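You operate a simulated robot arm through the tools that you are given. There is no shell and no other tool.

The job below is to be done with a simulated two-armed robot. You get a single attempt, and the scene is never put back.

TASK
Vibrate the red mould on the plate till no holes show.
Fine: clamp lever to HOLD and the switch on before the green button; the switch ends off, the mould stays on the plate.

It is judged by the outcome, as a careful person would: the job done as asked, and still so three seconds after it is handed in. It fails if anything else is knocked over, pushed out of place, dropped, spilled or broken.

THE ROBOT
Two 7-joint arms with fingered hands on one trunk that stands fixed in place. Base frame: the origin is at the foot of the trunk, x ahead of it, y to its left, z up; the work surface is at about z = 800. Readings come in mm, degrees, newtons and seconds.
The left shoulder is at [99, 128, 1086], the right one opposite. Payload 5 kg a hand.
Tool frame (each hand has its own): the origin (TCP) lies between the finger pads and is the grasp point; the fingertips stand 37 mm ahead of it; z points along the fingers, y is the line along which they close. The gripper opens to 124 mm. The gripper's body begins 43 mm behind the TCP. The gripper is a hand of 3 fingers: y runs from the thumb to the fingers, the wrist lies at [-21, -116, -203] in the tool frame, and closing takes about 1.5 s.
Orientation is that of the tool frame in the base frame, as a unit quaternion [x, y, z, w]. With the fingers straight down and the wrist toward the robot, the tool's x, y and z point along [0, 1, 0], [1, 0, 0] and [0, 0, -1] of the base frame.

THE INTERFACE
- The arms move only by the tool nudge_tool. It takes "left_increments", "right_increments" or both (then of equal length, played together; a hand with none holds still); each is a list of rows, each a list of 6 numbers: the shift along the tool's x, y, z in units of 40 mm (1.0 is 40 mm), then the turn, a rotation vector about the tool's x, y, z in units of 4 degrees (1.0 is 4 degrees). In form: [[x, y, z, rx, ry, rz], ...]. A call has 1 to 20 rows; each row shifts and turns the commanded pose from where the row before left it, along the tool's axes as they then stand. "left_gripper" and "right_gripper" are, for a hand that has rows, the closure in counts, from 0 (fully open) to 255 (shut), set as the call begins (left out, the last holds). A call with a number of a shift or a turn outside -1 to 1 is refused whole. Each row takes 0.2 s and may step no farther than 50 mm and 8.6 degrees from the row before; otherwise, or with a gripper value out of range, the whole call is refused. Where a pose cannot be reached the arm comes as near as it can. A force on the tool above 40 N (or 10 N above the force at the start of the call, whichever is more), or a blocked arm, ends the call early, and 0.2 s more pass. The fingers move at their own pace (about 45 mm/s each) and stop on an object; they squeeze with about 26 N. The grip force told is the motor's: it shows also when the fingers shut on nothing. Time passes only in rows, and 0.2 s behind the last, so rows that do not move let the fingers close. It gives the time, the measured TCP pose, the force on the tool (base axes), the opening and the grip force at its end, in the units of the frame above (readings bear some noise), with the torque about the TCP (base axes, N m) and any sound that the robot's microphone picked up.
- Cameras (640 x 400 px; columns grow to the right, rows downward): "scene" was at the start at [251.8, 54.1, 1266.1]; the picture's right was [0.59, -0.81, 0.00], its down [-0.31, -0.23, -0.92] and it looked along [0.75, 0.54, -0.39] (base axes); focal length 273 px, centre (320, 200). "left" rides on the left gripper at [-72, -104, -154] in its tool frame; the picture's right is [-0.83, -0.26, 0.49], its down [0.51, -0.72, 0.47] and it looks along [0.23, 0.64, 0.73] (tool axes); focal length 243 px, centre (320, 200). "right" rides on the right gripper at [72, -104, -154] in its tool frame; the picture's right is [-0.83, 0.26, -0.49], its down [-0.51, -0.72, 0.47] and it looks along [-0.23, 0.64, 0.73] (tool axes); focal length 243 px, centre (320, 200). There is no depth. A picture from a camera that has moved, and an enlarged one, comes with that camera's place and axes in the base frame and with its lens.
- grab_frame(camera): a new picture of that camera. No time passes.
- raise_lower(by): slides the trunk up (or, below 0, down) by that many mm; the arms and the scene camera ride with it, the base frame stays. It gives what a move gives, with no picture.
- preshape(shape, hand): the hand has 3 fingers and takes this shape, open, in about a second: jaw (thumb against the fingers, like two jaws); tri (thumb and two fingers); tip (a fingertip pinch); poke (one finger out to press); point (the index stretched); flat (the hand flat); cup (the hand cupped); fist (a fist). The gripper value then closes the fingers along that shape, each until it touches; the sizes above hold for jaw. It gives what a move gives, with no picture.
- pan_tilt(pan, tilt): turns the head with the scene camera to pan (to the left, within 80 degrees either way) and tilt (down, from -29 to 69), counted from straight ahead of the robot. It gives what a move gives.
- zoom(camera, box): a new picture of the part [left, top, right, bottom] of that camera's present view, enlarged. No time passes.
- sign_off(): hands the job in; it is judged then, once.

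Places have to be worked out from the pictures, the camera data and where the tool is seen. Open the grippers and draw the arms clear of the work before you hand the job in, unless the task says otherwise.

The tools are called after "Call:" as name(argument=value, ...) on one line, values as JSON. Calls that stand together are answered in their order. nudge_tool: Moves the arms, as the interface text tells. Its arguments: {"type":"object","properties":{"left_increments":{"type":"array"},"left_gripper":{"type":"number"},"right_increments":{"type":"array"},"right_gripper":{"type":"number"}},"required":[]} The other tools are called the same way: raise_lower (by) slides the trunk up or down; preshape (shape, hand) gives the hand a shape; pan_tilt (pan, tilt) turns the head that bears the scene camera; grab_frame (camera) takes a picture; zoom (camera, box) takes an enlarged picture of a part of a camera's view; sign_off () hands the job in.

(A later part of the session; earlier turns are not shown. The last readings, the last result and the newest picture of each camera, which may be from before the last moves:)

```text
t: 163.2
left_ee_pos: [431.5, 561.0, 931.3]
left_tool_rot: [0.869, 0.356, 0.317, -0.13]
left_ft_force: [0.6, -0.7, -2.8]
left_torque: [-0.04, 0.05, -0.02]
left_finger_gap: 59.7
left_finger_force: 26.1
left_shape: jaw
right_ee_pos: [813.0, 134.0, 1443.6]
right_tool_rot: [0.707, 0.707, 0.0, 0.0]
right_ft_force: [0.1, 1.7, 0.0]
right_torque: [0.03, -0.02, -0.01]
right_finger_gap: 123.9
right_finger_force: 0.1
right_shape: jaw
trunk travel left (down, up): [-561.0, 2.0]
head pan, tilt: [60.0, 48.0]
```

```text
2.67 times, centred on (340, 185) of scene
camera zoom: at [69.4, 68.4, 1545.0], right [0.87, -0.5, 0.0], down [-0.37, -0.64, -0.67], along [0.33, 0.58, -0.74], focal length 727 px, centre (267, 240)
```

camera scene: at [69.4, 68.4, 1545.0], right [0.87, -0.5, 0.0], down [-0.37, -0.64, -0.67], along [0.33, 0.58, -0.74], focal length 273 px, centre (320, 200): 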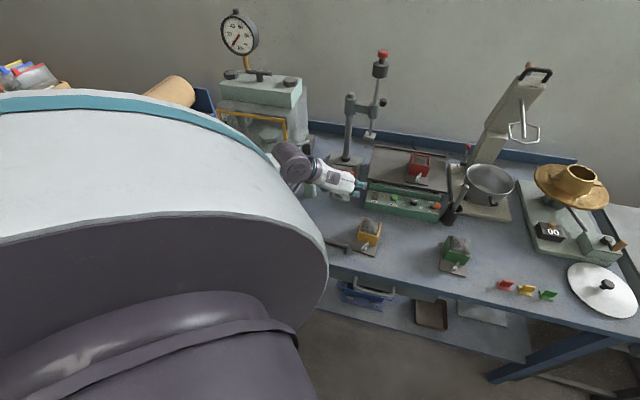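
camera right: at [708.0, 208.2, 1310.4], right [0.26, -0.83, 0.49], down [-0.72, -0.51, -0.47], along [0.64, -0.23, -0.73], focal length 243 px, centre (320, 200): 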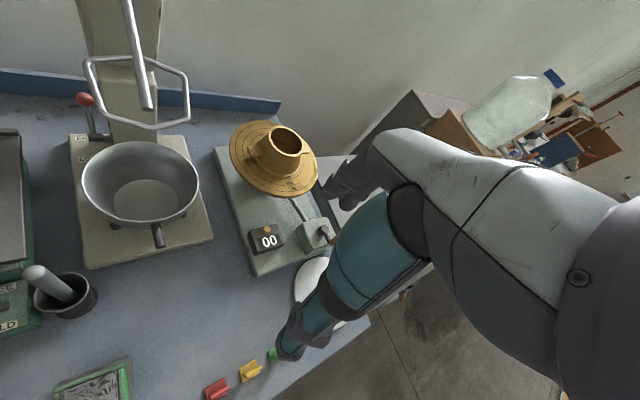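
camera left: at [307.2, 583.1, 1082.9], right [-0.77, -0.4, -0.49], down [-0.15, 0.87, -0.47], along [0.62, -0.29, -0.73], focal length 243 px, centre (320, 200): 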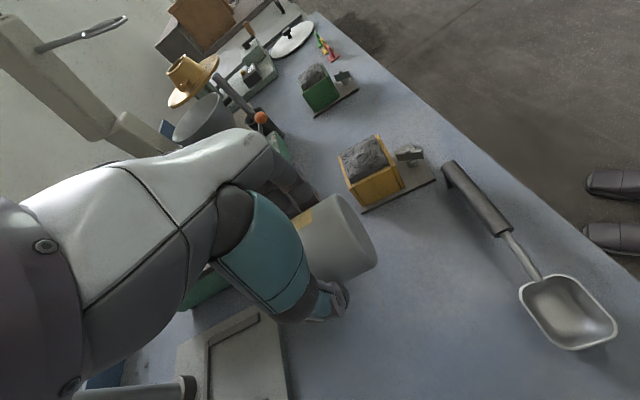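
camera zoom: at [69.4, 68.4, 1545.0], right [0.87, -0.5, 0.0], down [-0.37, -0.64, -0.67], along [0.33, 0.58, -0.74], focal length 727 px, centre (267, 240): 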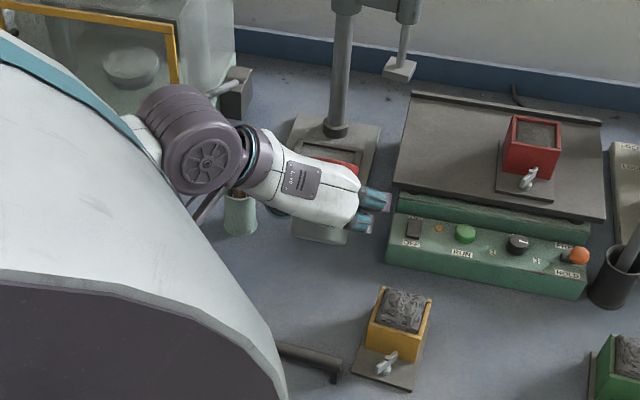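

40° reached without trouble, and the wrist stays clear of the cup. I'll continue to about 72°.

Call:
nudge_tool(left_increments=[[0, 0, 0, 0, 1, 0], [0, 0, 0, 0, 1, 0], [0, 0, 0, 0, 1, 0], [0, 0, 0, 0, 1, 0], [0, 0, 0, 0, 1, 0], [0, 0, 0, 0, 1, 0], [0, 0, 0, 0, 1, 0], [0, 0, 0, 0, 1, 0], [0, 0, 0, 0, 0, 0]])

Call:
zoom(camera="scene", box=[260, 110, 420, 260])

Call:
grab_frame(camera="left")

```text
t: 165.2
left_ee_pos: [431.9, 561.2, 930.1]
left_tool_rot: [0.748, 0.308, 0.544, -0.223]
left_ft_force: [-0.3, 0.1, -2.1]
left_torque: [-0.03, 0.04, 0.0]
left_finger_gap: 59.6
left_finger_force: 25.8
left_shape: jaw
right_ee_pos: [812.3, 134.1, 1443.1]
right_tool_rot: [0.707, 0.707, -0.001, 0.0]
right_ft_force: [-0.6, 0.1, 0.5]
right_torque: [0.03, -0.01, 0.03]
right_finger_gap: 123.9
right_finger_force: 0.1
right_shape: jaw
trunk travel left (down, up): [-561.0, 2.0]
head pan, tilt: [60.0, 48.0]
```

```text
2.67 times, centred on (340, 185) of scene
camera zoom: at [69.4, 68.4, 1545.0], right [0.87, -0.5, 0.0], down [-0.37, -0.64, -0.67], along [0.33, 0.58, -0.74], focal length 727 px, centre (267, 240)
```

zoom: 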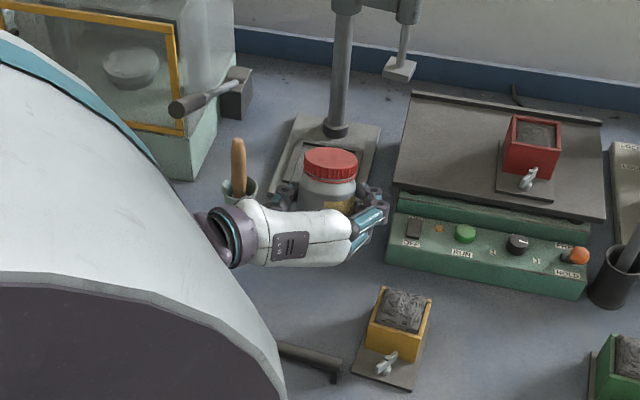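

```text
taken
camera left: at [239.5, 515.8, 907.7], right [-0.03, 0.34, -0.94], down [-0.08, 0.94, 0.34], along [1.0, 0.08, -0.01], focal length 243 px, centre (320, 200)
```

left: 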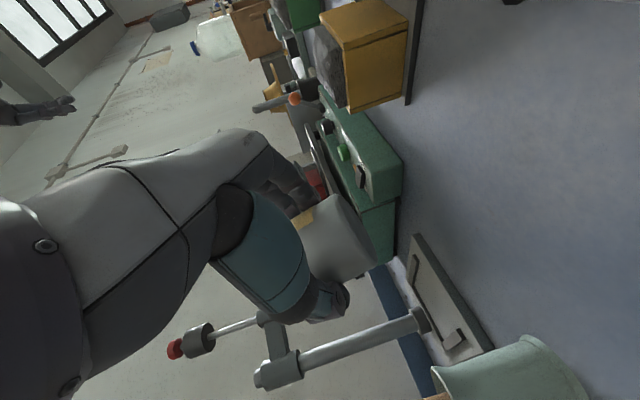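

At 72° the jar is nearly upright, but my wrist camera would come too low near the scoop there. I'll ease to 65°, shift back to a spot where the camera clears the scoop, and lower until just above the bench.

Call:
nudge_tool(left_increments=[[0, 0, 0, 0, -0.875, 0], [0, 0, 0, 0, -0.875, 0], [-0.184, -0.2, -0.394, 0, 0, 0], [-0.183, -0.2, -0.393, 0, 0, 0], [-0.483, 0, 0.2253, 0, 0, 0], [-0.483, 0, 0.2253, 0, 0, 0], [0, 0, 0, 0, 0, 0]])

Call:
grab_frame(camera="scene")

Call:
zoom(camera="scene", box=[260, 110, 420, 260])

Call:
grab_frame(camera="left")

```text
t: 166.8
left_ee_pos: [395.1, 546.8, 886.8]
left_tool_rot: [0.779, 0.321, 0.498, -0.205]
left_ft_force: [-0.2, -0.8, -3.9]
left_torque: [-0.05, 0.02, -0.05]
left_finger_gap: 59.4
left_finger_force: 26.5
left_shape: jaw
right_ee_pos: [811.4, 135.0, 1443.7]
right_tool_rot: [0.707, 0.707, -0.001, -0.001]
right_ft_force: [-0.9, 0.3, 0.4]
right_torque: [0.0, -0.03, 0.02]
right_finger_gap: 123.9
right_finger_force: 0.1
right_shape: jaw
trunk travel left (down, up): [-561.0, 2.0]
head pan, tilt: [60.0, 48.0]
```

```text
taken
camera scene: at [68.6, 67.8, 1545.1], right [0.87, -0.5, 0.0], down [-0.37, -0.64, -0.67], along [0.33, 0.58, -0.74], focal length 273 px, centre (320, 200)
```

scene: 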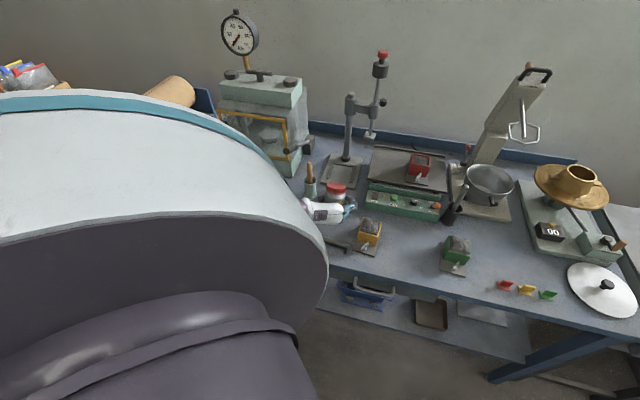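

```text
2.67 times, centred on (340, 185) of scene
camera zoom: at [68.6, 67.8, 1545.1], right [0.87, -0.5, 0.0], down [-0.37, -0.64, -0.67], along [0.33, 0.58, -0.74], focal length 727 px, centre (267, 240)
```

zoom: 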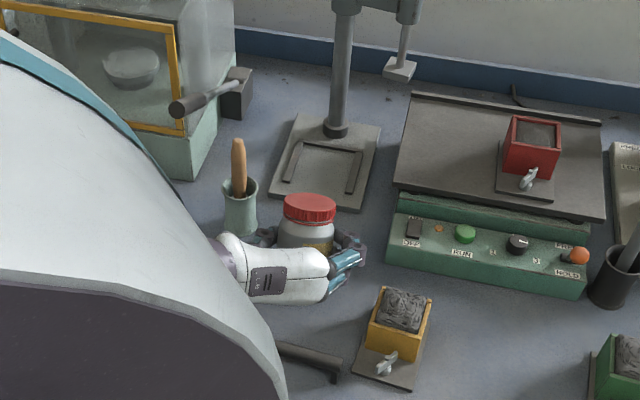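

```text
taken
camera left: at [201.9, 501.2, 885.1], right [-0.12, 0.25, -0.96], down [-0.05, 0.96, 0.26], along [0.99, 0.08, -0.1], focal length 243 px, centre (320, 200)
```

left: 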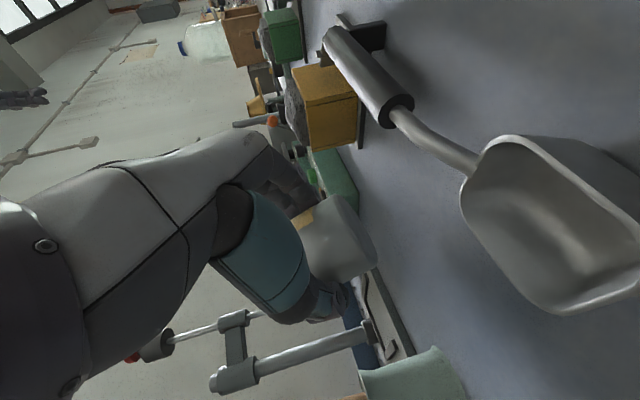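

The jar, lid up, hangs a few centimetres above the bench; my wrist camera is clear of the scoop. I'll lower gently towards first contact of its base edge.

Call:
nudge_tool(left_increments=[[-0.181, 0, 0.0845, 0, 0, 0], [-0.181, 0, 0.0845, 0, 0, 0], [-0.136, 0, 0.0634, 0, 0, 0], [0, 0, 0, 0, 0, 0]])

Call:
zoom(camera="scene", box=[290, 150, 390, 240])

```text
t: 167.8
left_ee_pos: [396.3, 546.4, 865.1]
left_tool_rot: [0.78, 0.32, 0.497, -0.205]
left_ft_force: [-0.1, 0.5, -3.3]
left_torque: [-0.06, 0.02, 0.02]
left_finger_gap: 59.4
left_finger_force: 26.4
left_shape: jaw
right_ee_pos: [811.7, 133.5, 1445.2]
right_tool_rot: [0.707, 0.707, 0.0, 0.001]
right_ft_force: [0.3, 0.1, -0.5]
right_torque: [-0.01, 0.01, 0.01]
right_finger_gap: 123.7
right_finger_force: 0.0
right_shape: jaw
trunk travel left (down, up): [-561.0, 2.0]
head pan, tilt: [60.0, 48.0]
```

```text
4.44 times, centred on (340, 195) of scene
camera zoom: at [69.3, 68.3, 1545.0], right [0.87, -0.5, 0.0], down [-0.37, -0.64, -0.67], along [0.33, 0.58, -0.74], focal length 1212 px, centre (231, 222)
```

zoom: 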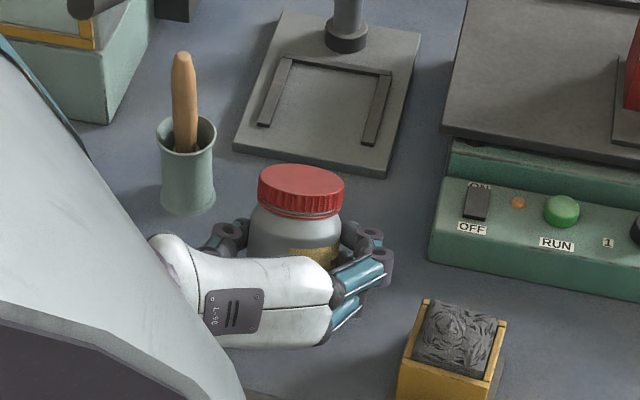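

Close to the bench, not touching yet. I'll lower in 1.5 mm steps.

Call:
nudge_tool(left_increments=[[-0.034, 0, 0.0158, 0, 0, 0], [-0.034, 0, 0.0158, 0, 0, 0], [-0.034, 0, 0.0158, 0, 0, 0], [-0.034, 0, 0.0158, 0, 0, 0], [0, 0, 0, 0, 0, 0]])

```text
t: 169.0
left_ee_pos: [395.0, 546.7, 859.9]
left_tool_rot: [0.78, 0.322, 0.497, -0.204]
left_ft_force: [1.2, -0.9, -2.9]
left_torque: [-0.02, 0.0, 0.03]
left_finger_gap: 59.6
left_finger_force: 25.9
left_shape: jaw
right_ee_pos: [812.5, 133.7, 1442.7]
right_tool_rot: [0.707, 0.707, 0.0, 0.0]
right_ft_force: [-0.8, -0.5, 0.1]
right_torque: [0.02, -0.03, -0.04]
right_finger_gap: 123.9
right_finger_force: 0.0
right_shape: jaw
trunk travel left (down, up): [-561.0, 2.0]
head pan, tilt: [60.0, 48.0]
```

Call:
nudge_tool(left_increments=[[-0.034, 0, 0.0158, 0, 0, 0], [-0.034, 0, 0.0158, 0, 0, 0], [-0.034, 0, 0.0158, 0, 0, 0], [0, 0, 0, 0, 0, 0]])

```text
t: 170.0
left_ee_pos: [394.6, 546.9, 856.4]
left_tool_rot: [0.78, 0.32, 0.497, -0.204]
left_ft_force: [0.0, 0.2, 1.5]
left_torque: [0.07, -0.06, -0.01]
left_finger_gap: 59.4
left_finger_force: 25.9
left_shape: jaw
right_ee_pos: [812.4, 133.5, 1443.7]
right_tool_rot: [0.707, 0.707, 0.0, 0.0]
right_ft_force: [0.0, -0.5, -0.4]
right_torque: [-0.03, 0.02, 0.01]
right_finger_gap: 124.0
right_finger_force: 0.0
right_shape: jaw
trunk travel left (down, up): [-561.0, 2.0]
head pan, tilt: [60.0, 48.0]
```

The base edge touches (+1.5 N). Now I'll swing the grip along an arc about that edge, back towards the robot and slightly down, so the jar straightens within the grip; first two small steps.

Call:
nudge_tool(left_increments=[[-0.095, 0, -0.074, 0, 0, 0], [-0.082, 0, -0.08, 0, 0, 0], [0, 0, 0, 0, 0, 0]])

Call:
zoom(camera="scene", box=[290, 150, 390, 240])

```text
t: 170.8
left_ee_pos: [389.1, 538.9, 852.5]
left_tool_rot: [0.779, 0.32, 0.499, -0.203]
left_ft_force: [4.3, 1.3, 11.8]
left_torque: [0.23, -0.45, -0.02]
left_finger_gap: 59.7
left_finger_force: 25.8
left_shape: jaw
right_ee_pos: [811.7, 132.6, 1445.5]
right_tool_rot: [0.707, 0.707, 0.001, 0.0]
right_ft_force: [0.0, -0.1, 0.2]
right_torque: [0.02, -0.04, 0.0]
right_finger_gap: 123.9
right_finger_force: 0.2
right_shape: jaw
trunk travel left (down, up): [-561.0, 2.0]
head pan, tilt: [60.0, 48.0]
```

```text
4.44 times, centred on (340, 195) of scene
camera zoom: at [68.6, 67.2, 1545.2], right [0.87, -0.5, 0.0], down [-0.37, -0.64, -0.67], along [0.33, 0.58, -0.74], focal length 1212 px, centre (231, 222)
```

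zoom: 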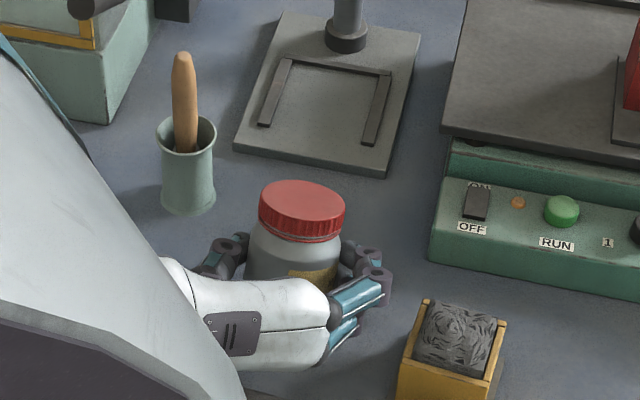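

The lid's outline shows the jar straightening, with about 12 N on the bench. I'll continue two more steps with a little less downward bias.

Call:
nudge_tool(left_increments=[[-0.077, 0, -0.077, 0, 0, 0], [-0.0865, 0, -0.067, 0, 0, 0], [0, 0, 0, 0, 0, 0]])

Call:
zoom(camera="scene", box=[290, 150, 390, 240])

Call:
grab_frame(camera="left")

```text
t: 171.6
left_ee_pos: [383.9, 534.7, 849.3]
left_tool_rot: [0.779, 0.32, 0.499, -0.205]
left_ft_force: [0.3, 0.4, 15.8]
left_torque: [0.26, -0.54, 0.05]
left_finger_gap: 58.8
left_finger_force: 26.1
left_shape: jaw
right_ee_pos: [811.8, 131.8, 1444.8]
right_tool_rot: [0.707, 0.707, 0.001, 0.001]
right_ft_force: [1.1, -0.2, -0.1]
right_torque: [-0.02, 0.01, -0.01]
right_finger_gap: 123.8
right_finger_force: 0.1
right_shape: jaw
trunk travel left (down, up): [-561.0, 2.0]
head pan, tilt: [60.0, 48.0]
```

```text
4.44 times, centred on (340, 195) of scene
camera zoom: at [67.9, 66.7, 1545.2], right [0.87, -0.5, 0.0], down [-0.37, -0.64, -0.67], along [0.34, 0.58, -0.74], focal length 1212 px, centre (231, 222)
```

zoom: 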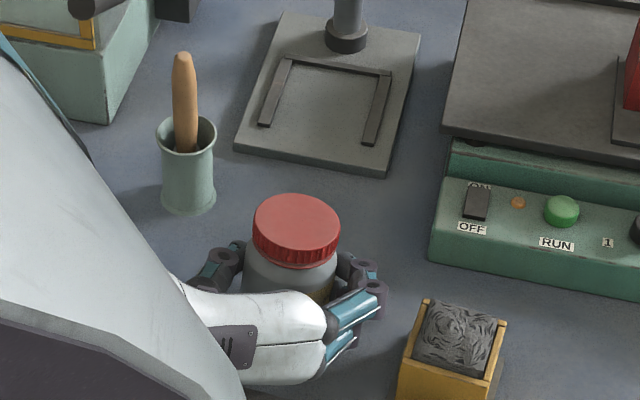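

```text
taken
camera left: at [189.3, 488.5, 847.2], right [-0.11, 0.25, -0.96], down [-0.05, 0.96, 0.26], along [0.99, 0.08, -0.1], focal length 243 px, centre (320, 200)
```

left: 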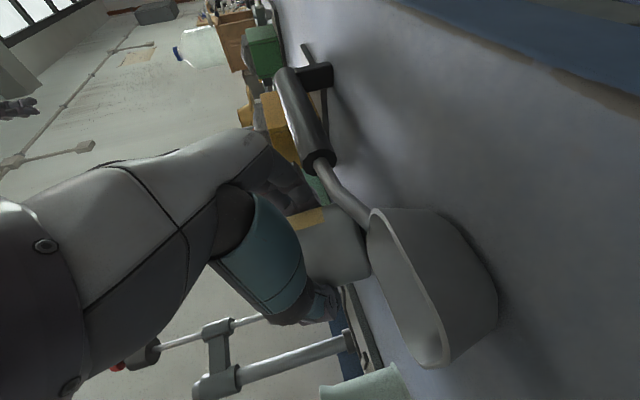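

The lid's shape now matches an upright jar to within a few degrees. I'll make one last small drag while easing the downward force, then check.

Call:
nudge_tool(left_increments=[[-0.004, 0, -0.067, 0, 0, 0], [0, 0, 0, 0, 0, 0]])

Call:
zoom(camera="scene", box=[305, 175, 365, 230])

```text
t: 172.2
left_ee_pos: [379.8, 532.7, 848.6]
left_tool_rot: [0.78, 0.321, 0.497, -0.205]
left_ft_force: [0.1, 0.9, 9.3]
left_torque: [0.21, -0.39, 0.06]
left_finger_gap: 58.7
left_finger_force: 26.0
left_shape: jaw
right_ee_pos: [811.4, 133.4, 1444.9]
right_tool_rot: [0.707, 0.707, 0.001, 0.0]
right_ft_force: [0.7, 0.6, 0.5]
right_torque: [0.0, 0.0, 0.0]
right_finger_gap: 123.9
right_finger_force: 0.1
right_shape: jaw
trunk travel left (down, up): [-561.0, 2.0]
head pan, tilt: [60.0, 48.0]
```

```text
7.27 times, centred on (335, 202) of scene
camera zoom: at [68.4, 67.2, 1545.1], right [0.87, -0.5, 0.0], down [-0.37, -0.64, -0.67], along [0.33, 0.58, -0.74], focal length 1982 px, centre (211, 182)
```

zoom: 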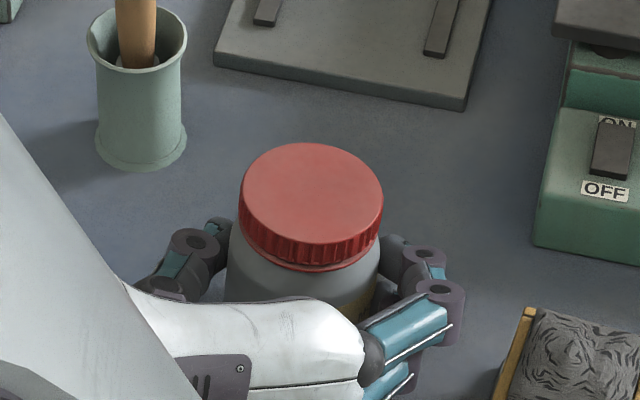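

The jar stands upright. I'll ease the last pressure and open only to about 90 mm, so the fingers don't reach the yellow mould.

Call:
nudge_tool(left_increments=[[0.034, 0, -0.0158, 0, 0, 0], [0, 0, 0, 0, 0, 0]])

Call:
nudge_tool(left_increments=[[0, 0, 0, 0, 0, 0], [0, 0, 0, 0, 0, 0], [0, 0, 0, 0, 0, 0], [0, 0, 0, 0, 0, 0], [0, 0, 0, 0, 0, 0]], left_gripper=70)

Call:
zoom(camera="scene", box=[305, 175, 365, 230])

```text
t: 172.8
left_ee_pos: [380.7, 532.5, 850.5]
left_tool_rot: [0.78, 0.321, 0.497, -0.205]
left_ft_force: [0.1, 2.6, 3.9]
left_torque: [0.18, -0.18, 0.04]
left_finger_gap: 58.9
left_finger_force: 25.6
left_shape: jaw
right_ee_pos: [812.4, 133.7, 1443.5]
right_tool_rot: [0.708, 0.707, 0.0, 0.0]
right_ft_force: [-0.3, 0.8, -0.1]
right_torque: [-0.02, 0.0, -0.02]
right_finger_gap: 123.9
right_finger_force: 0.0
right_shape: jaw
trunk travel left (down, up): [-561.0, 2.0]
head pan, tilt: [60.0, 48.0]
```

```text
t: 174.0
left_ee_pos: [381.3, 534.0, 850.5]
left_tool_rot: [0.78, 0.321, 0.497, -0.204]
left_ft_force: [-0.3, 0.1, -0.7]
left_torque: [0.04, -0.01, 0.0]
left_finger_gap: 89.5
left_finger_force: 0.1
left_shape: jaw
right_ee_pos: [811.9, 134.1, 1443.7]
right_tool_rot: [0.707, 0.707, 0.0, 0.0]
right_ft_force: [0.4, 0.4, 0.1]
right_torque: [0.01, -0.04, 0.01]
right_finger_gap: 123.8
right_finger_force: 0.0
right_shape: jaw
trunk travel left (down, up): [-561.0, 2.0]
head pan, tilt: [60.0, 48.0]
```

```text
7.27 times, centred on (335, 202) of scene
camera zoom: at [69.2, 68.1, 1545.0], right [0.87, -0.5, 0.0], down [-0.37, -0.64, -0.67], along [0.33, 0.58, -0.74], focal length 1982 px, centre (211, 182)
```

zoom: 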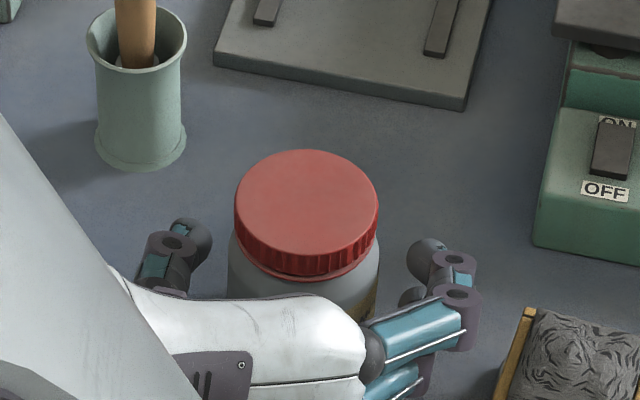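

The jar is standing freely. I'll back the hand straight out along its own axis, then check.

Call:
nudge_tool(left_increments=[[0, 0, -0.4, 0, 0, 0], [0, 0, -0.7, 0, 0, 0], [0, 0, -0.8, 0, 0, 0], [0, 0, -0.8, 0, 0, 0], [0, 0, 0, 0, 0, 0]])

Call:
grab_frame(camera="scene")

Call:
grab_frame(camera="left")

```text
t: 175.2
left_ee_pos: [311.7, 464.0, 896.9]
left_tool_rot: [0.78, 0.32, 0.498, -0.205]
left_ft_force: [-0.1, -0.5, -0.6]
left_torque: [-0.01, 0.01, 0.02]
left_finger_gap: 89.6
left_finger_force: 0.1
left_shape: jaw
right_ee_pos: [813.5, 134.6, 1443.7]
right_tool_rot: [0.707, 0.707, -0.001, 0.0]
right_ft_force: [-0.1, -0.2, 0.8]
right_torque: [-0.03, 0.03, 0.01]
right_finger_gap: 124.0
right_finger_force: 0.0
right_shape: jaw
trunk travel left (down, up): [-561.0, 2.0]
head pan, tilt: [60.0, 48.0]
```

```text
taken
camera scene: at [69.5, 68.6, 1545.0], right [0.87, -0.5, 0.0], down [-0.37, -0.64, -0.67], along [0.33, 0.58, -0.74], focal length 273 px, centre (320, 200)
```

scene: 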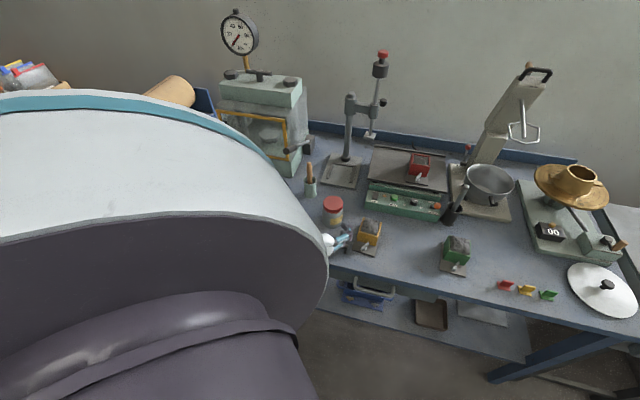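

```text
taken
camera left: at [118.6, 418.5, 894.5], right [-0.12, 0.25, -0.96], down [-0.05, 0.96, 0.26], along [0.99, 0.08, -0.1], focal length 243 px, centre (320, 200)
```

left: 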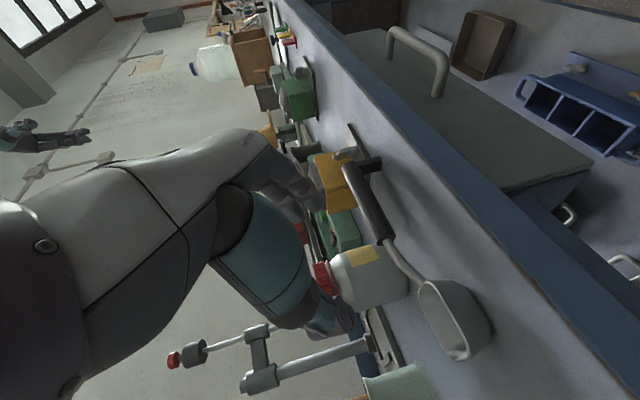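

The jar stands upright, lid on top, with its neighbours untouched. I'll raise the hand clear and return it to pointing straight down over open space.

Call:
nudge_tool(left_increments=[[0.7, 0, -0.326, 0, 0, 0], [0.85, 0, -0.396, 0, 0, 0], [0.85, 0, -0.396, 0, 0, 0], [0.85, 0, -0.396, 0, 0, 0], [0.4, 0, 0.6, 0, -1, 0], [0.4, 0, 0.6, 0, -1, 0], [0, 0, 0, 0, -1, 0], [0, 0, 0, 0, -1, 0], [0, 0, 0, 0, -1, 0], [0, 0, 0, 0, -1, 0], [0, 0, 0, 0, -1, 0], [0, 0, 0, 0, -1, 0], [0, 0, 0, 0, -1, 0], [0, 0, 0, 0, 0, 0]])

Call:
grab_frame(camera="scene")

```text
t: 178.2
left_ee_pos: [360.4, 520.4, 1029.6]
left_tool_rot: [0.896, 0.367, 0.232, -0.095]
left_ft_force: [1.0, 0.8, -0.3]
left_torque: [-0.01, -0.03, -0.01]
left_finger_gap: 89.5
left_finger_force: 0.0
left_shape: jaw
left hand out of reach, approached as far as the arm can: row 4
right_ee_pos: [811.3, 134.3, 1443.9]
right_tool_rot: [0.707, 0.707, 0.0, 0.0]
right_ft_force: [1.1, 1.2, -0.1]
right_torque: [0.0, 0.02, -0.03]
right_finger_gap: 123.8
right_finger_force: 0.0
right_shape: jaw
trunk travel left (down, up): [-561.0, 2.0]
head pan, tilt: [60.0, 48.0]
```

```text
taken
camera scene: at [68.9, 68.0, 1545.0], right [0.87, -0.5, 0.0], down [-0.37, -0.64, -0.67], along [0.33, 0.58, -0.74], focal length 273 px, centre (320, 200)
```

scene: 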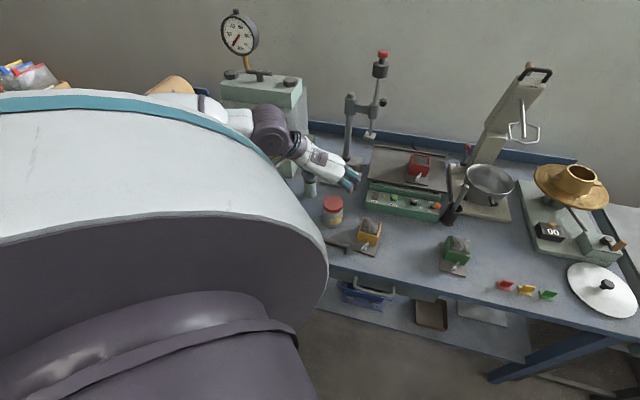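

Jar upright, arm clear. I'll zoom to fix the jar's present position while finishing the pitch back to vertical.

Call:
nudge_tool(left_increments=[[0, 0, 0, 0, -1, 0], [0, 0, 0, 0, -1, 0], [0, 0, 0, 0, -1, 0], [0, 0, 0, 0, -1, 0], [0, 0, 0, 0, -1, 0], [0, 0, 0, 0, -1, 0], [0, 0, 0, 0, -1, 0], [0, 0, 0, 0, -0.25, 0], [0, 0, 0, 0, 0, 0]])

Call:
zoom(camera="scene", box=[290, 170, 390, 260])

Call:
grab_frame(camera="left")

```text
t: 180.2
left_ee_pos: [360.7, 521.4, 1029.9]
left_tool_rot: [0.925, 0.38, 0.0, 0.0]
left_ft_force: [0.4, 0.2, 0.5]
left_torque: [0.02, -0.01, -0.01]
left_finger_gap: 89.5
left_finger_force: 0.0
left_shape: jaw
right_ee_pos: [811.5, 134.0, 1444.7]
right_tool_rot: [0.707, 0.707, 0.0, 0.0]
right_ft_force: [-0.5, 0.0, 1.5]
right_torque: [0.0, 0.02, 0.04]
right_finger_gap: 124.1
right_finger_force: 0.1
right_shape: jaw
trunk travel left (down, up): [-561.0, 2.0]
head pan, tilt: [60.0, 48.0]
```

```text
4.44 times, centred on (340, 215) of scene
camera zoom: at [68.8, 67.9, 1545.1], right [0.87, -0.5, 0.0], down [-0.37, -0.64, -0.67], along [0.33, 0.58, -0.74], focal length 1212 px, centre (231, 133)
```

zoom: 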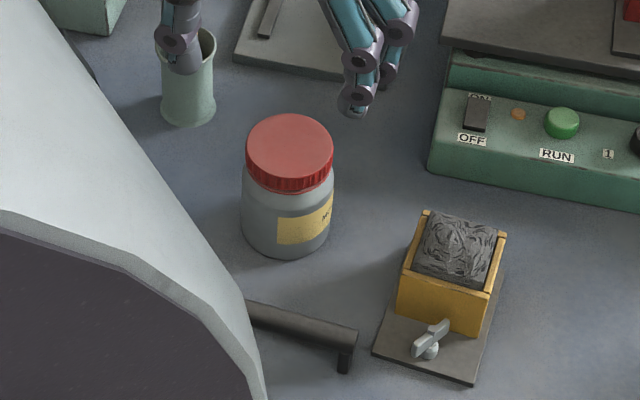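

```text
taken
camera left: at [235.3, 543.2, 1181.9], right [-0.77, -0.4, -0.49], down [-0.15, 0.87, -0.47], along [0.62, -0.29, -0.73], focal length 243 px, centre (320, 200)
```

left: 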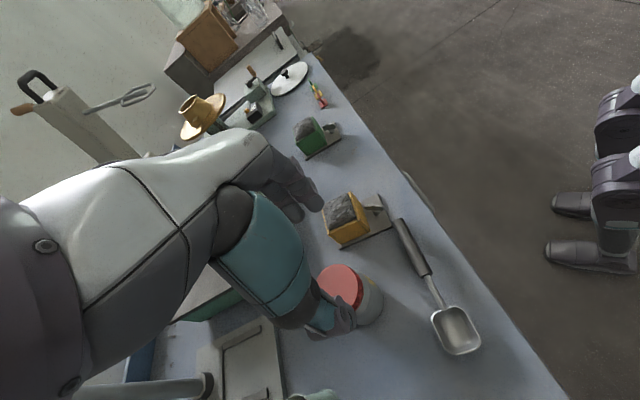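

The jar is upright at about (390, 539). I'll turn the hand to a relaxed orientation, open wider, and come over it from above to carry it home.

Call:
nudge_tool(left_increments=[[0, 0, 0, 0, 0, -1], [0, 0, 0, 0, 0, -1], [0, 0, 0, 0, 0, -1], [0, 0, 0, 0, 0, -1], [0, 0, 0, 0, 0, -1], [0, 0, 0, 0, 0, -1], [0, 0, 0, 0, 0, -1], [0, 0, 0, 0, 0, -1], [0, 0, 0, 0, 0, -1], [0, 0, 0, 0, 0, -1], [0, 0, 0, 0, 0, -1], [0, 0, 0, 0, 0, -0.3], [0.22, 0.37, 0, 0, 0, 0], [0.22, 0.37, 0, 0, 0, 0], [0, 0, 0.7, 0, 0, 0], [0, 0, 0, 0, 0, 0]], left_gripper=25)

Call:
grab_frame(camera="left")

Call:
zoom(camera="scene", box=[270, 140, 410, 260])

```text
t: 183.6
left_ee_pos: [388.9, 538.1, 1001.1]
left_tool_rot: [0.707, 0.707, 0.0, 0.0]
left_ft_force: [0.3, -0.1, 0.0]
left_torque: [-0.01, 0.01, -0.01]
left_finger_gap: 111.7
left_finger_force: 0.0
left_shape: jaw
right_ee_pos: [812.7, 134.8, 1444.7]
right_tool_rot: [0.707, 0.707, 0.0, 0.0]
right_ft_force: [-0.2, -0.4, 0.9]
right_torque: [0.0, -0.02, 0.0]
right_finger_gap: 124.0
right_finger_force: 0.0
right_shape: jaw
trunk travel left (down, up): [-561.0, 2.0]
head pan, tilt: [60.0, 48.0]
```

```text
taken
camera left: at [285.3, 465.5, 1153.7], right [-0.26, -0.83, -0.49], down [-0.72, 0.51, -0.47], along [0.64, 0.23, -0.73], focal length 243 px, centre (320, 200)
```

left: 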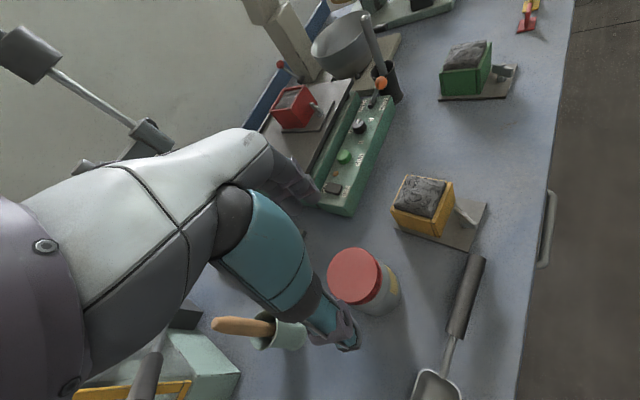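

```text
3.33 times, centred on (340, 200) of scene
camera zoom: at [69.1, 68.1, 1545.1], right [0.87, -0.5, 0.0], down [-0.37, -0.64, -0.67], along [0.33, 0.58, -0.74], focal length 909 px, centre (253, 200)
```

zoom: 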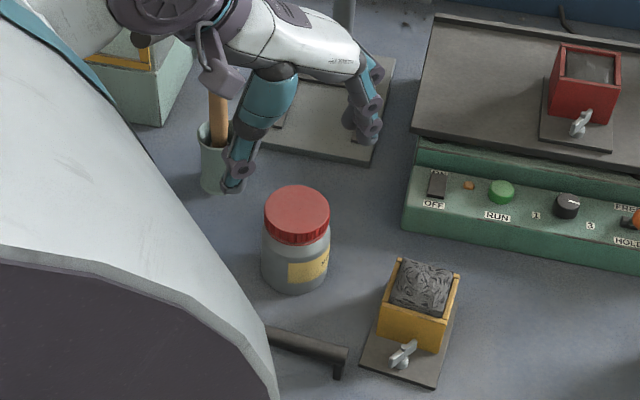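

The hand is centred over the jar to within a few millimetres, with 24 mm clearance each side. I'll lower around it.

Call:
nudge_tool(left_increments=[[-0.04, -0.04, 0.5, 0, 0, 0], [0, 0, 0.8, 0, 0, 0], [0, 0, 0.6, 0, 0, 0], [0, 0, 0, 0, 0, 0]])

Call:
zoom(camera="left", box=[240, 180, 470, 370])

Call:
zoom(camera="scene", box=[290, 160, 390, 250])

```text
t: 184.6
left_ee_pos: [386.5, 536.2, 925.7]
left_tool_rot: [0.708, 0.706, -0.001, -0.001]
left_ft_force: [0.2, -0.7, 0.1]
left_torque: [0.03, 0.0, 0.0]
left_finger_gap: 111.4
left_finger_force: 0.0
left_shape: jaw
right_ee_pos: [811.5, 133.2, 1443.8]
right_tool_rot: [0.707, 0.708, 0.0, 0.001]
right_ft_force: [-0.2, -0.5, -0.3]
right_torque: [0.02, 0.04, 0.0]
right_finger_gap: 124.1
right_finger_force: 0.0
right_shape: jaw
trunk travel left (down, up): [-561.0, 2.0]
head pan, tilt: [60.0, 48.0]
```

```text
2.11 times, centred on (355, 275) of left
camera zoom: at [283.6, 463.4, 1077.6], right [-0.26, -0.83, -0.49], down [-0.72, 0.51, -0.47], along [0.64, 0.23, -0.73], focal length 511 px, centre (246, 42)
```

zoom: 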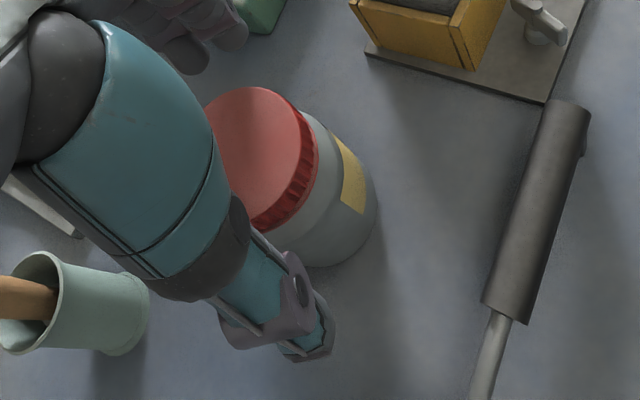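

```text
4.44 times, centred on (340, 205) of scene
camera zoom: at [68.8, 67.9, 1545.1], right [0.87, -0.5, 0.0], down [-0.37, -0.64, -0.67], along [0.33, 0.58, -0.74], focal length 1212 px, centre (231, 178)
```

zoom: 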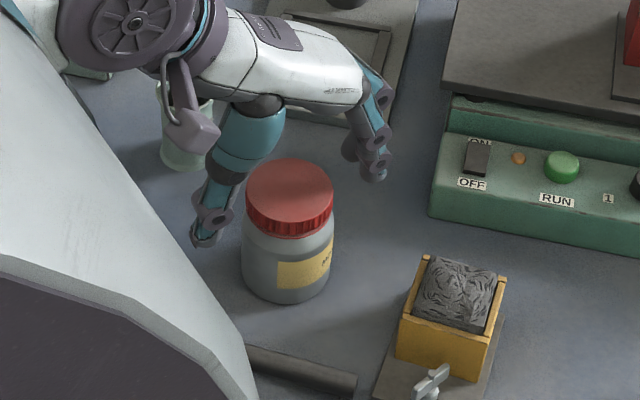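

Thumb and fingers straddle the jar. A 4 mm correction, then down the last 57 mm and close on it.

Call:
nudge_tool(left_increments=[[-0.1, -0.075, 0.2, 0, 0, 0], [0, 0, 0.6, 0, 0, 0], [0, 0, 0.6, 0, 0, 0], [0, 0, 0, 0, 0, 0]])

Call:
zoom(camera="scene", box=[290, 160, 390, 250])

Call:
zoom(camera="left", box=[240, 180, 470, 370])

```text
t: 185.6
left_ee_pos: [384.8, 532.2, 868.6]
left_tool_rot: [0.708, 0.706, 0.0, -0.001]
left_ft_force: [-0.8, -0.3, -0.1]
left_torque: [0.02, 0.0, 0.0]
left_finger_gap: 111.7
left_finger_force: 0.1
left_shape: jaw
right_ee_pos: [811.8, 134.0, 1443.3]
right_tool_rot: [0.707, 0.707, 0.0, 0.0]
right_ft_force: [0.6, 0.8, -0.4]
right_torque: [-0.05, 0.02, -0.02]
right_finger_gap: 123.9
right_finger_force: 0.1
right_shape: jaw
trunk travel left (down, up): [-561.0, 2.0]
head pan, tilt: [60.0, 48.0]
```

```text
4.44 times, centred on (340, 205) of scene
camera zoom: at [68.9, 67.8, 1545.1], right [0.87, -0.5, 0.0], down [-0.37, -0.64, -0.67], along [0.33, 0.58, -0.74], focal length 1212 px, centre (231, 178)
```

zoom: 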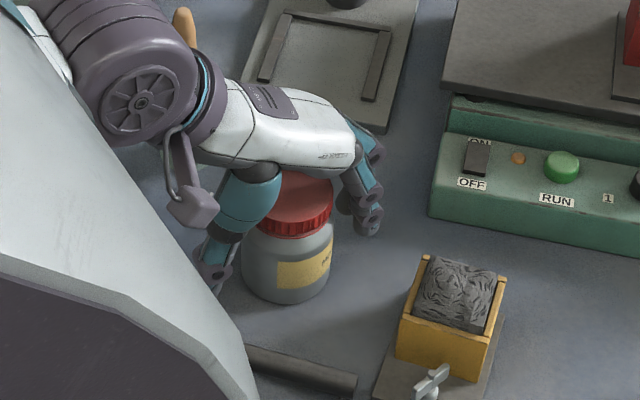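

```text
2.11 times, centred on (355, 275) of left
camera zoom: at [281.3, 460.6, 1021.3], right [-0.26, -0.83, -0.49], down [-0.72, 0.51, -0.47], along [0.64, 0.23, -0.73], focal length 511 px, centre (246, 42)
```

zoom: 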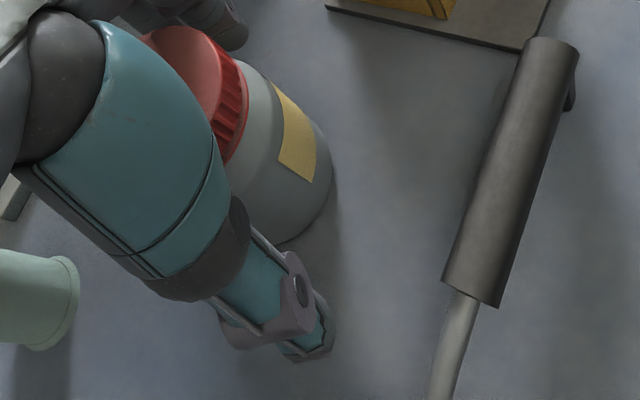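

Good: no contact, jar centred. I'll close on it and lift slightly.

Call:
nudge_tool(left_increments=[[0, 0, 0, 0, 0, 0], [0, 0, 0, 0, 0, 0], [0, 0, 0, 0, 0, 0], [0, 0, 0, 0, 0, 0], [0, 0, 0, 0, 0, 0], [0, 0, 0, 0, 0, 0]], left_gripper=255)

Call:
nudge_tool(left_increments=[[0, 0, -0.15, 0, 0, 0], [0, 0, -0.4, 0, 0, 0], [0, 0, -0.6, 0, 0, 0], [0, 0, 0, 0, 0, 0]])

Call:
zoom(camera="scene", box=[290, 160, 390, 250])

Call:
zoom(camera="left", box=[240, 180, 470, 370])

```text
t: 187.0
left_ee_pos: [384.3, 533.6, 868.8]
left_tool_rot: [0.708, 0.707, -0.001, -0.001]
left_ft_force: [-1.1, 0.0, -0.3]
left_torque: [0.0, 0.0, 0.0]
left_finger_gap: 56.7
left_finger_force: 26.0
left_shape: jaw
right_ee_pos: [812.2, 133.5, 1444.3]
right_tool_rot: [0.707, 0.707, 0.0, 0.001]
right_ft_force: [-0.6, 0.2, -0.2]
right_torque: [0.0, 0.01, -0.01]
right_finger_gap: 123.9
right_finger_force: 0.1
right_shape: jaw
trunk travel left (down, up): [-561.0, 2.0]
head pan, tilt: [60.0, 48.0]
```

```text
t: 188.0
left_ee_pos: [385.6, 533.7, 915.2]
left_tool_rot: [0.707, 0.707, 0.0, 0.0]
left_ft_force: [0.2, -0.7, -2.3]
left_torque: [-0.02, 0.05, -0.01]
left_finger_gap: 56.5
left_finger_force: 26.0
left_shape: jaw
right_ee_pos: [810.9, 134.2, 1445.0]
right_tool_rot: [0.707, 0.707, 0.0, 0.001]
right_ft_force: [-0.3, 0.3, -0.1]
right_torque: [0.0, 0.04, -0.02]
right_finger_gap: 124.0
right_finger_force: 0.0
right_shape: jaw
trunk travel left (down, up): [-561.0, 2.0]
head pan, tilt: [60.0, 48.0]
```

```text
4.44 times, centred on (340, 205) of scene
camera zoom: at [69.4, 68.4, 1545.0], right [0.87, -0.5, 0.0], down [-0.37, -0.64, -0.67], along [0.33, 0.58, -0.74], focal length 1212 px, centre (231, 178)
```

zoom: 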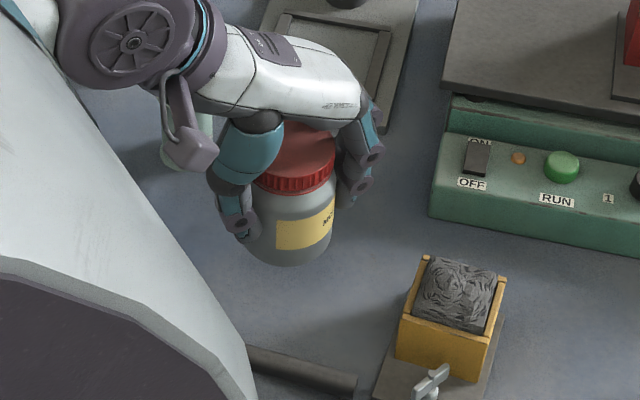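

```text
2.11 times, centred on (355, 275) of left
camera zoom: at [281.7, 461.0, 1067.5], right [-0.26, -0.83, -0.49], down [-0.72, 0.51, -0.47], along [0.64, 0.23, -0.73], focal length 511 px, centre (246, 42)
```

zoom: 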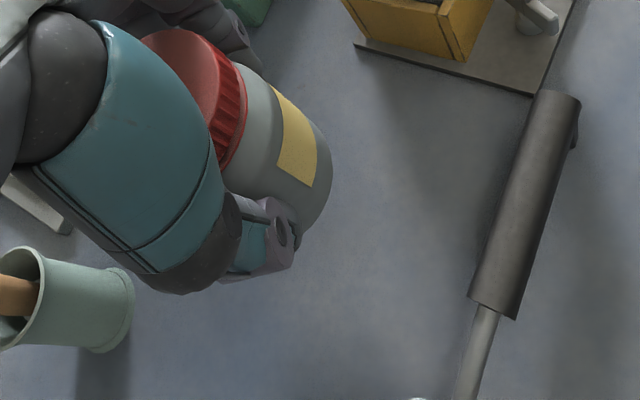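

Held upright from above (56.5 mm grip). I'll carry it to its old place near (205, 669), moving at safe height and watching for reach problems.

Call:
nudge_tool(left_increments=[[0, 0, -0.9, 0, 0, 0], [0.4, -0.53, 0, 0, 0, 0], [0.6, -0.8, 0, 0, 0, 0], [0.6, -0.8, 0, 0, 0, 0], [0.6, -0.8, 0, 0, 0, 0], [0.6, -0.8, 0, 0, 0, 0], [0.4, -0.53, 0, 0, 0, 0], [0, 0, 0, 0, 0, 0]])

Call:
grab_frame(camera="scene")

Call:
grab_frame(camera="left")

```text
t: 189.8
left_ee_pos: [215.5, 663.1, 951.6]
left_tool_rot: [0.708, 0.706, 0.0, -0.001]
left_ft_force: [1.1, -0.1, -2.5]
left_torque: [-0.02, 0.04, 0.0]
left_finger_gap: 56.5
left_finger_force: 26.6
left_shape: jaw
right_ee_pos: [812.0, 133.4, 1442.0]
right_tool_rot: [0.707, 0.707, 0.0, 0.0]
right_ft_force: [-0.8, -0.2, 0.9]
right_torque: [0.0, 0.02, 0.0]
right_finger_gap: 123.8
right_finger_force: 0.0
right_shape: jaw
trunk travel left (down, up): [-561.0, 2.0]
head pan, tilt: [60.0, 48.0]
```

```text
taken
camera scene: at [69.6, 68.4, 1545.0], right [0.87, -0.5, 0.0], down [-0.37, -0.64, -0.67], along [0.33, 0.58, -0.74], focal length 273 px, centre (320, 200)
```

scene: 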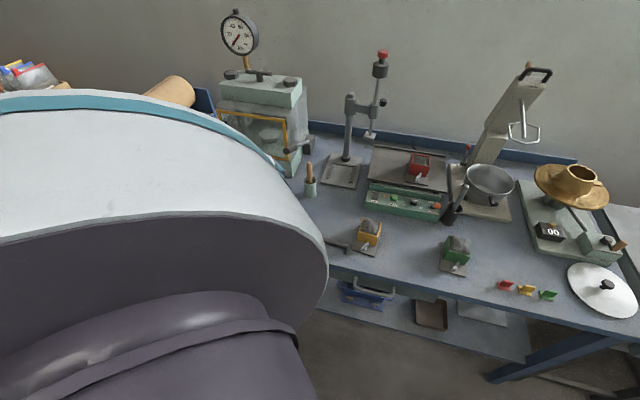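

```text
taken
camera left: at [111.4, 589.6, 1103.7], right [-0.26, -0.83, -0.49], down [-0.72, 0.51, -0.47], along [0.64, 0.23, -0.73], focal length 243 px, centre (320, 200)
```

left: 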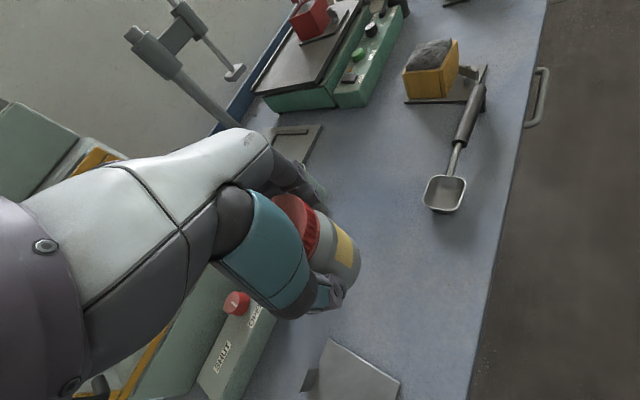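

Over the old spot, with the plate about 33 mm and the red-knob device well away. I'll make the last small shift and lower the jar.

Call:
nudge_tool(left_increments=[[0.15, -0.26, 0.3, 0, 0, 0], [0, 0, 0.7, 0, 0, 0], [0, 0, 0.6, 0, 0, 0], [0, 0, 0.3, 0, 0, 0], [0, 0, 0.05, 0, 0, 0], [0, 0, 0, 0, 0, 0]])

Call:
zoom(camera="left", box=[220, 170, 450, 360])

```text
t: 191.2
left_ee_pos: [205.0, 667.6, 873.1]
left_tool_rot: [0.708, 0.707, 0.0, 0.0]
left_ft_force: [-0.2, 0.2, -1.6]
left_torque: [-0.04, 0.05, 0.05]
left_finger_gap: 56.4
left_finger_force: 25.9
left_shape: jaw
right_ee_pos: [812.3, 132.9, 1442.4]
right_tool_rot: [0.707, 0.707, 0.0, 0.0]
right_ft_force: [0.8, 0.0, 0.4]
right_torque: [0.02, 0.03, 0.01]
right_finger_gap: 124.0
right_finger_force: 0.0
right_shape: jaw
trunk travel left (down, up): [-561.0, 2.0]
head pan, tilt: [60.0, 48.0]
```

```text
2.11 times, centred on (335, 265) of left
camera zoom: at [100.8, 594.4, 1025.8], right [-0.26, -0.83, -0.49], down [-0.72, 0.51, -0.47], along [0.64, 0.23, -0.73], focal length 511 px, centre (288, 63)
```

zoom: 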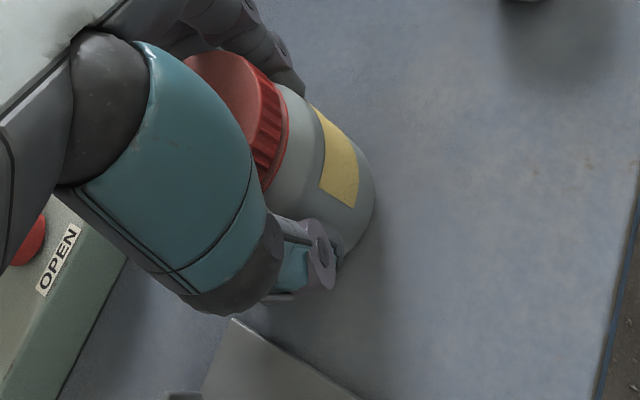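

The jar is a few millimetres above the bench at (205, 668). I'll lower in 1.5 mm steps to contact.

Call:
nudge_tool(left_increments=[[0, 0, 0.0375, 0, 0, 0], [0, 0, 0.0375, 0, 0, 0], [0, 0, 0.0375, 0, 0, 0], [0, 0, 0, 0, 0, 0]])

```text
t: 192.2
left_ee_pos: [204.6, 667.3, 869.2]
left_tool_rot: [0.708, 0.706, 0.0, 0.0]
left_ft_force: [0.0, 0.0, -1.4]
left_torque: [-0.02, 0.03, 0.0]
left_finger_gap: 56.5
left_finger_force: 26.0
left_shape: jaw
right_ee_pos: [812.3, 134.6, 1444.1]
right_tool_rot: [0.707, 0.707, 0.0, 0.0]
right_ft_force: [0.1, 0.3, -0.1]
right_torque: [0.03, -0.01, -0.03]
right_finger_gap: 123.5
right_finger_force: 0.0
right_shape: jaw
trunk travel left (down, up): [-561.0, 2.0]
head pan, tilt: [60.0, 48.0]
```

Call:
nudge_tool(left_increments=[[0, 0, 0.03, 0, 0, 0], [0, 0, 0.03, 0, 0, 0], [0, 0, 0, 0, 0, 0]])

```text
t: 193.0
left_ee_pos: [204.5, 667.5, 867.3]
left_tool_rot: [0.707, 0.707, 0.002, 0.0]
left_ft_force: [-1.6, 0.7, 13.7]
left_torque: [0.07, -0.04, 0.07]
left_finger_gap: 56.5
left_finger_force: 25.7
left_shape: jaw
right_ee_pos: [811.1, 132.7, 1444.3]
right_tool_rot: [0.707, 0.707, 0.001, 0.0]
right_ft_force: [0.6, 0.3, 0.5]
right_torque: [0.03, 0.0, -0.02]
right_finger_gap: 123.9
right_finger_force: 0.0
right_shape: jaw
trunk travel left (down, up): [-561.0, 2.0]
head pan, tilt: [60.0, 48.0]
```

The jar is firmly on the bench (+13.7 N). I'll ease off about 1.5 mm, open the fingers and rise straight up.

Call:
nudge_tool(left_increments=[[0, 0, -0.04, 0, 0, 0], [0, 0, 0, 0, 0, 0]])

Call:
nudge_tool(left_increments=[[0, 0, 0, 0, 0, 0], [0, 0, 0, 0, 0, 0], [0, 0, 0, 0, 0, 0], [0, 0, 0, 0, 0, 0], [0, 0, 0, 0, 0, 0], [0, 0, 0, 0, 0, 0]], left_gripper=30)

Call:
nudge_tool(left_increments=[[0, 0, -0.4, 0, 0, 0], [0, 0, -0.8, 0, 0, 0], [0, 0, -0.8, 0, 0, 0], [0, 0, -0.8, 0, 0, 0], [0, 0, -0.8, 0, 0, 0], [0, 0, 0, 0, 0, 0]])

Call:
grab_frame(camera="left")

```text
t: 193.6
left_ee_pos: [203.6, 666.7, 868.7]
left_tool_rot: [0.707, 0.707, 0.0, -0.001]
left_ft_force: [2.2, 1.5, 5.8]
left_torque: [0.04, -0.14, 0.01]
left_finger_gap: 56.7
left_finger_force: 26.0
left_shape: jaw
right_ee_pos: [812.6, 132.7, 1443.5]
right_tool_rot: [0.707, 0.707, -0.001, 0.001]
right_ft_force: [0.0, -0.3, -0.4]
right_torque: [0.02, 0.01, 0.04]
right_finger_gap: 123.8
right_finger_force: 0.0
right_shape: jaw
trunk travel left (down, up): [-561.0, 2.0]
head pan, tilt: [60.0, 48.0]
```

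```text
t: 195.0
left_ee_pos: [205.5, 666.6, 868.1]
left_tool_rot: [0.707, 0.707, 0.0, 0.0]
left_ft_force: [0.1, 0.0, 0.2]
left_torque: [0.0, 0.02, -0.01]
left_finger_gap: 109.3
left_finger_force: 0.0
left_shape: jaw
right_ee_pos: [812.0, 133.9, 1443.7]
right_tool_rot: [0.707, 0.707, 0.0, 0.0]
right_ft_force: [0.7, -0.4, 0.2]
right_torque: [0.0, 0.0, 0.01]
right_finger_gap: 123.8
right_finger_force: 0.0
right_shape: jaw
trunk travel left (down, up): [-561.0, 2.0]
head pan, tilt: [60.0, 48.0]
```

```text
t: 196.4
left_ee_pos: [205.2, 667.1, 1012.1]
left_tool_rot: [0.707, 0.707, 0.0, 0.001]
left_ft_force: [-0.1, -0.5, -0.7]
left_torque: [-0.03, 0.02, -0.01]
left_finger_gap: 109.0
left_finger_force: 0.1
left_shape: jaw
right_ee_pos: [811.3, 134.0, 1443.2]
right_tool_rot: [0.707, 0.707, -0.001, 0.0]
right_ft_force: [0.6, -0.1, 0.0]
right_torque: [-0.02, 0.01, 0.0]
right_finger_gap: 124.0
right_finger_force: 0.1
right_shape: jaw
trunk travel left (down, up): [-561.0, 2.0]
head pan, tilt: [60.0, 48.0]
```

```text
taken
camera left: at [101.0, 594.2, 1165.2], right [-0.26, -0.83, -0.49], down [-0.72, 0.51, -0.47], along [0.64, 0.23, -0.73], focal length 243 px, centre (320, 200)
```

left: 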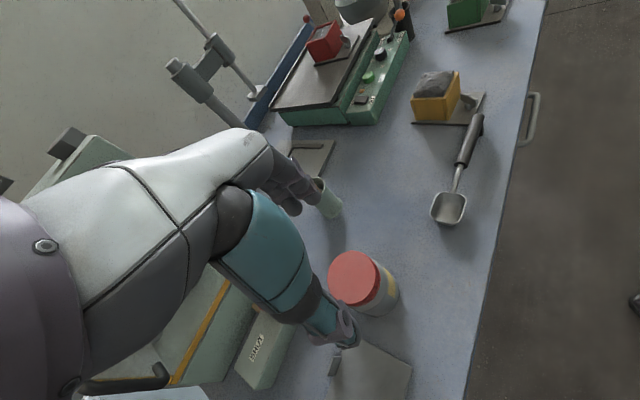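

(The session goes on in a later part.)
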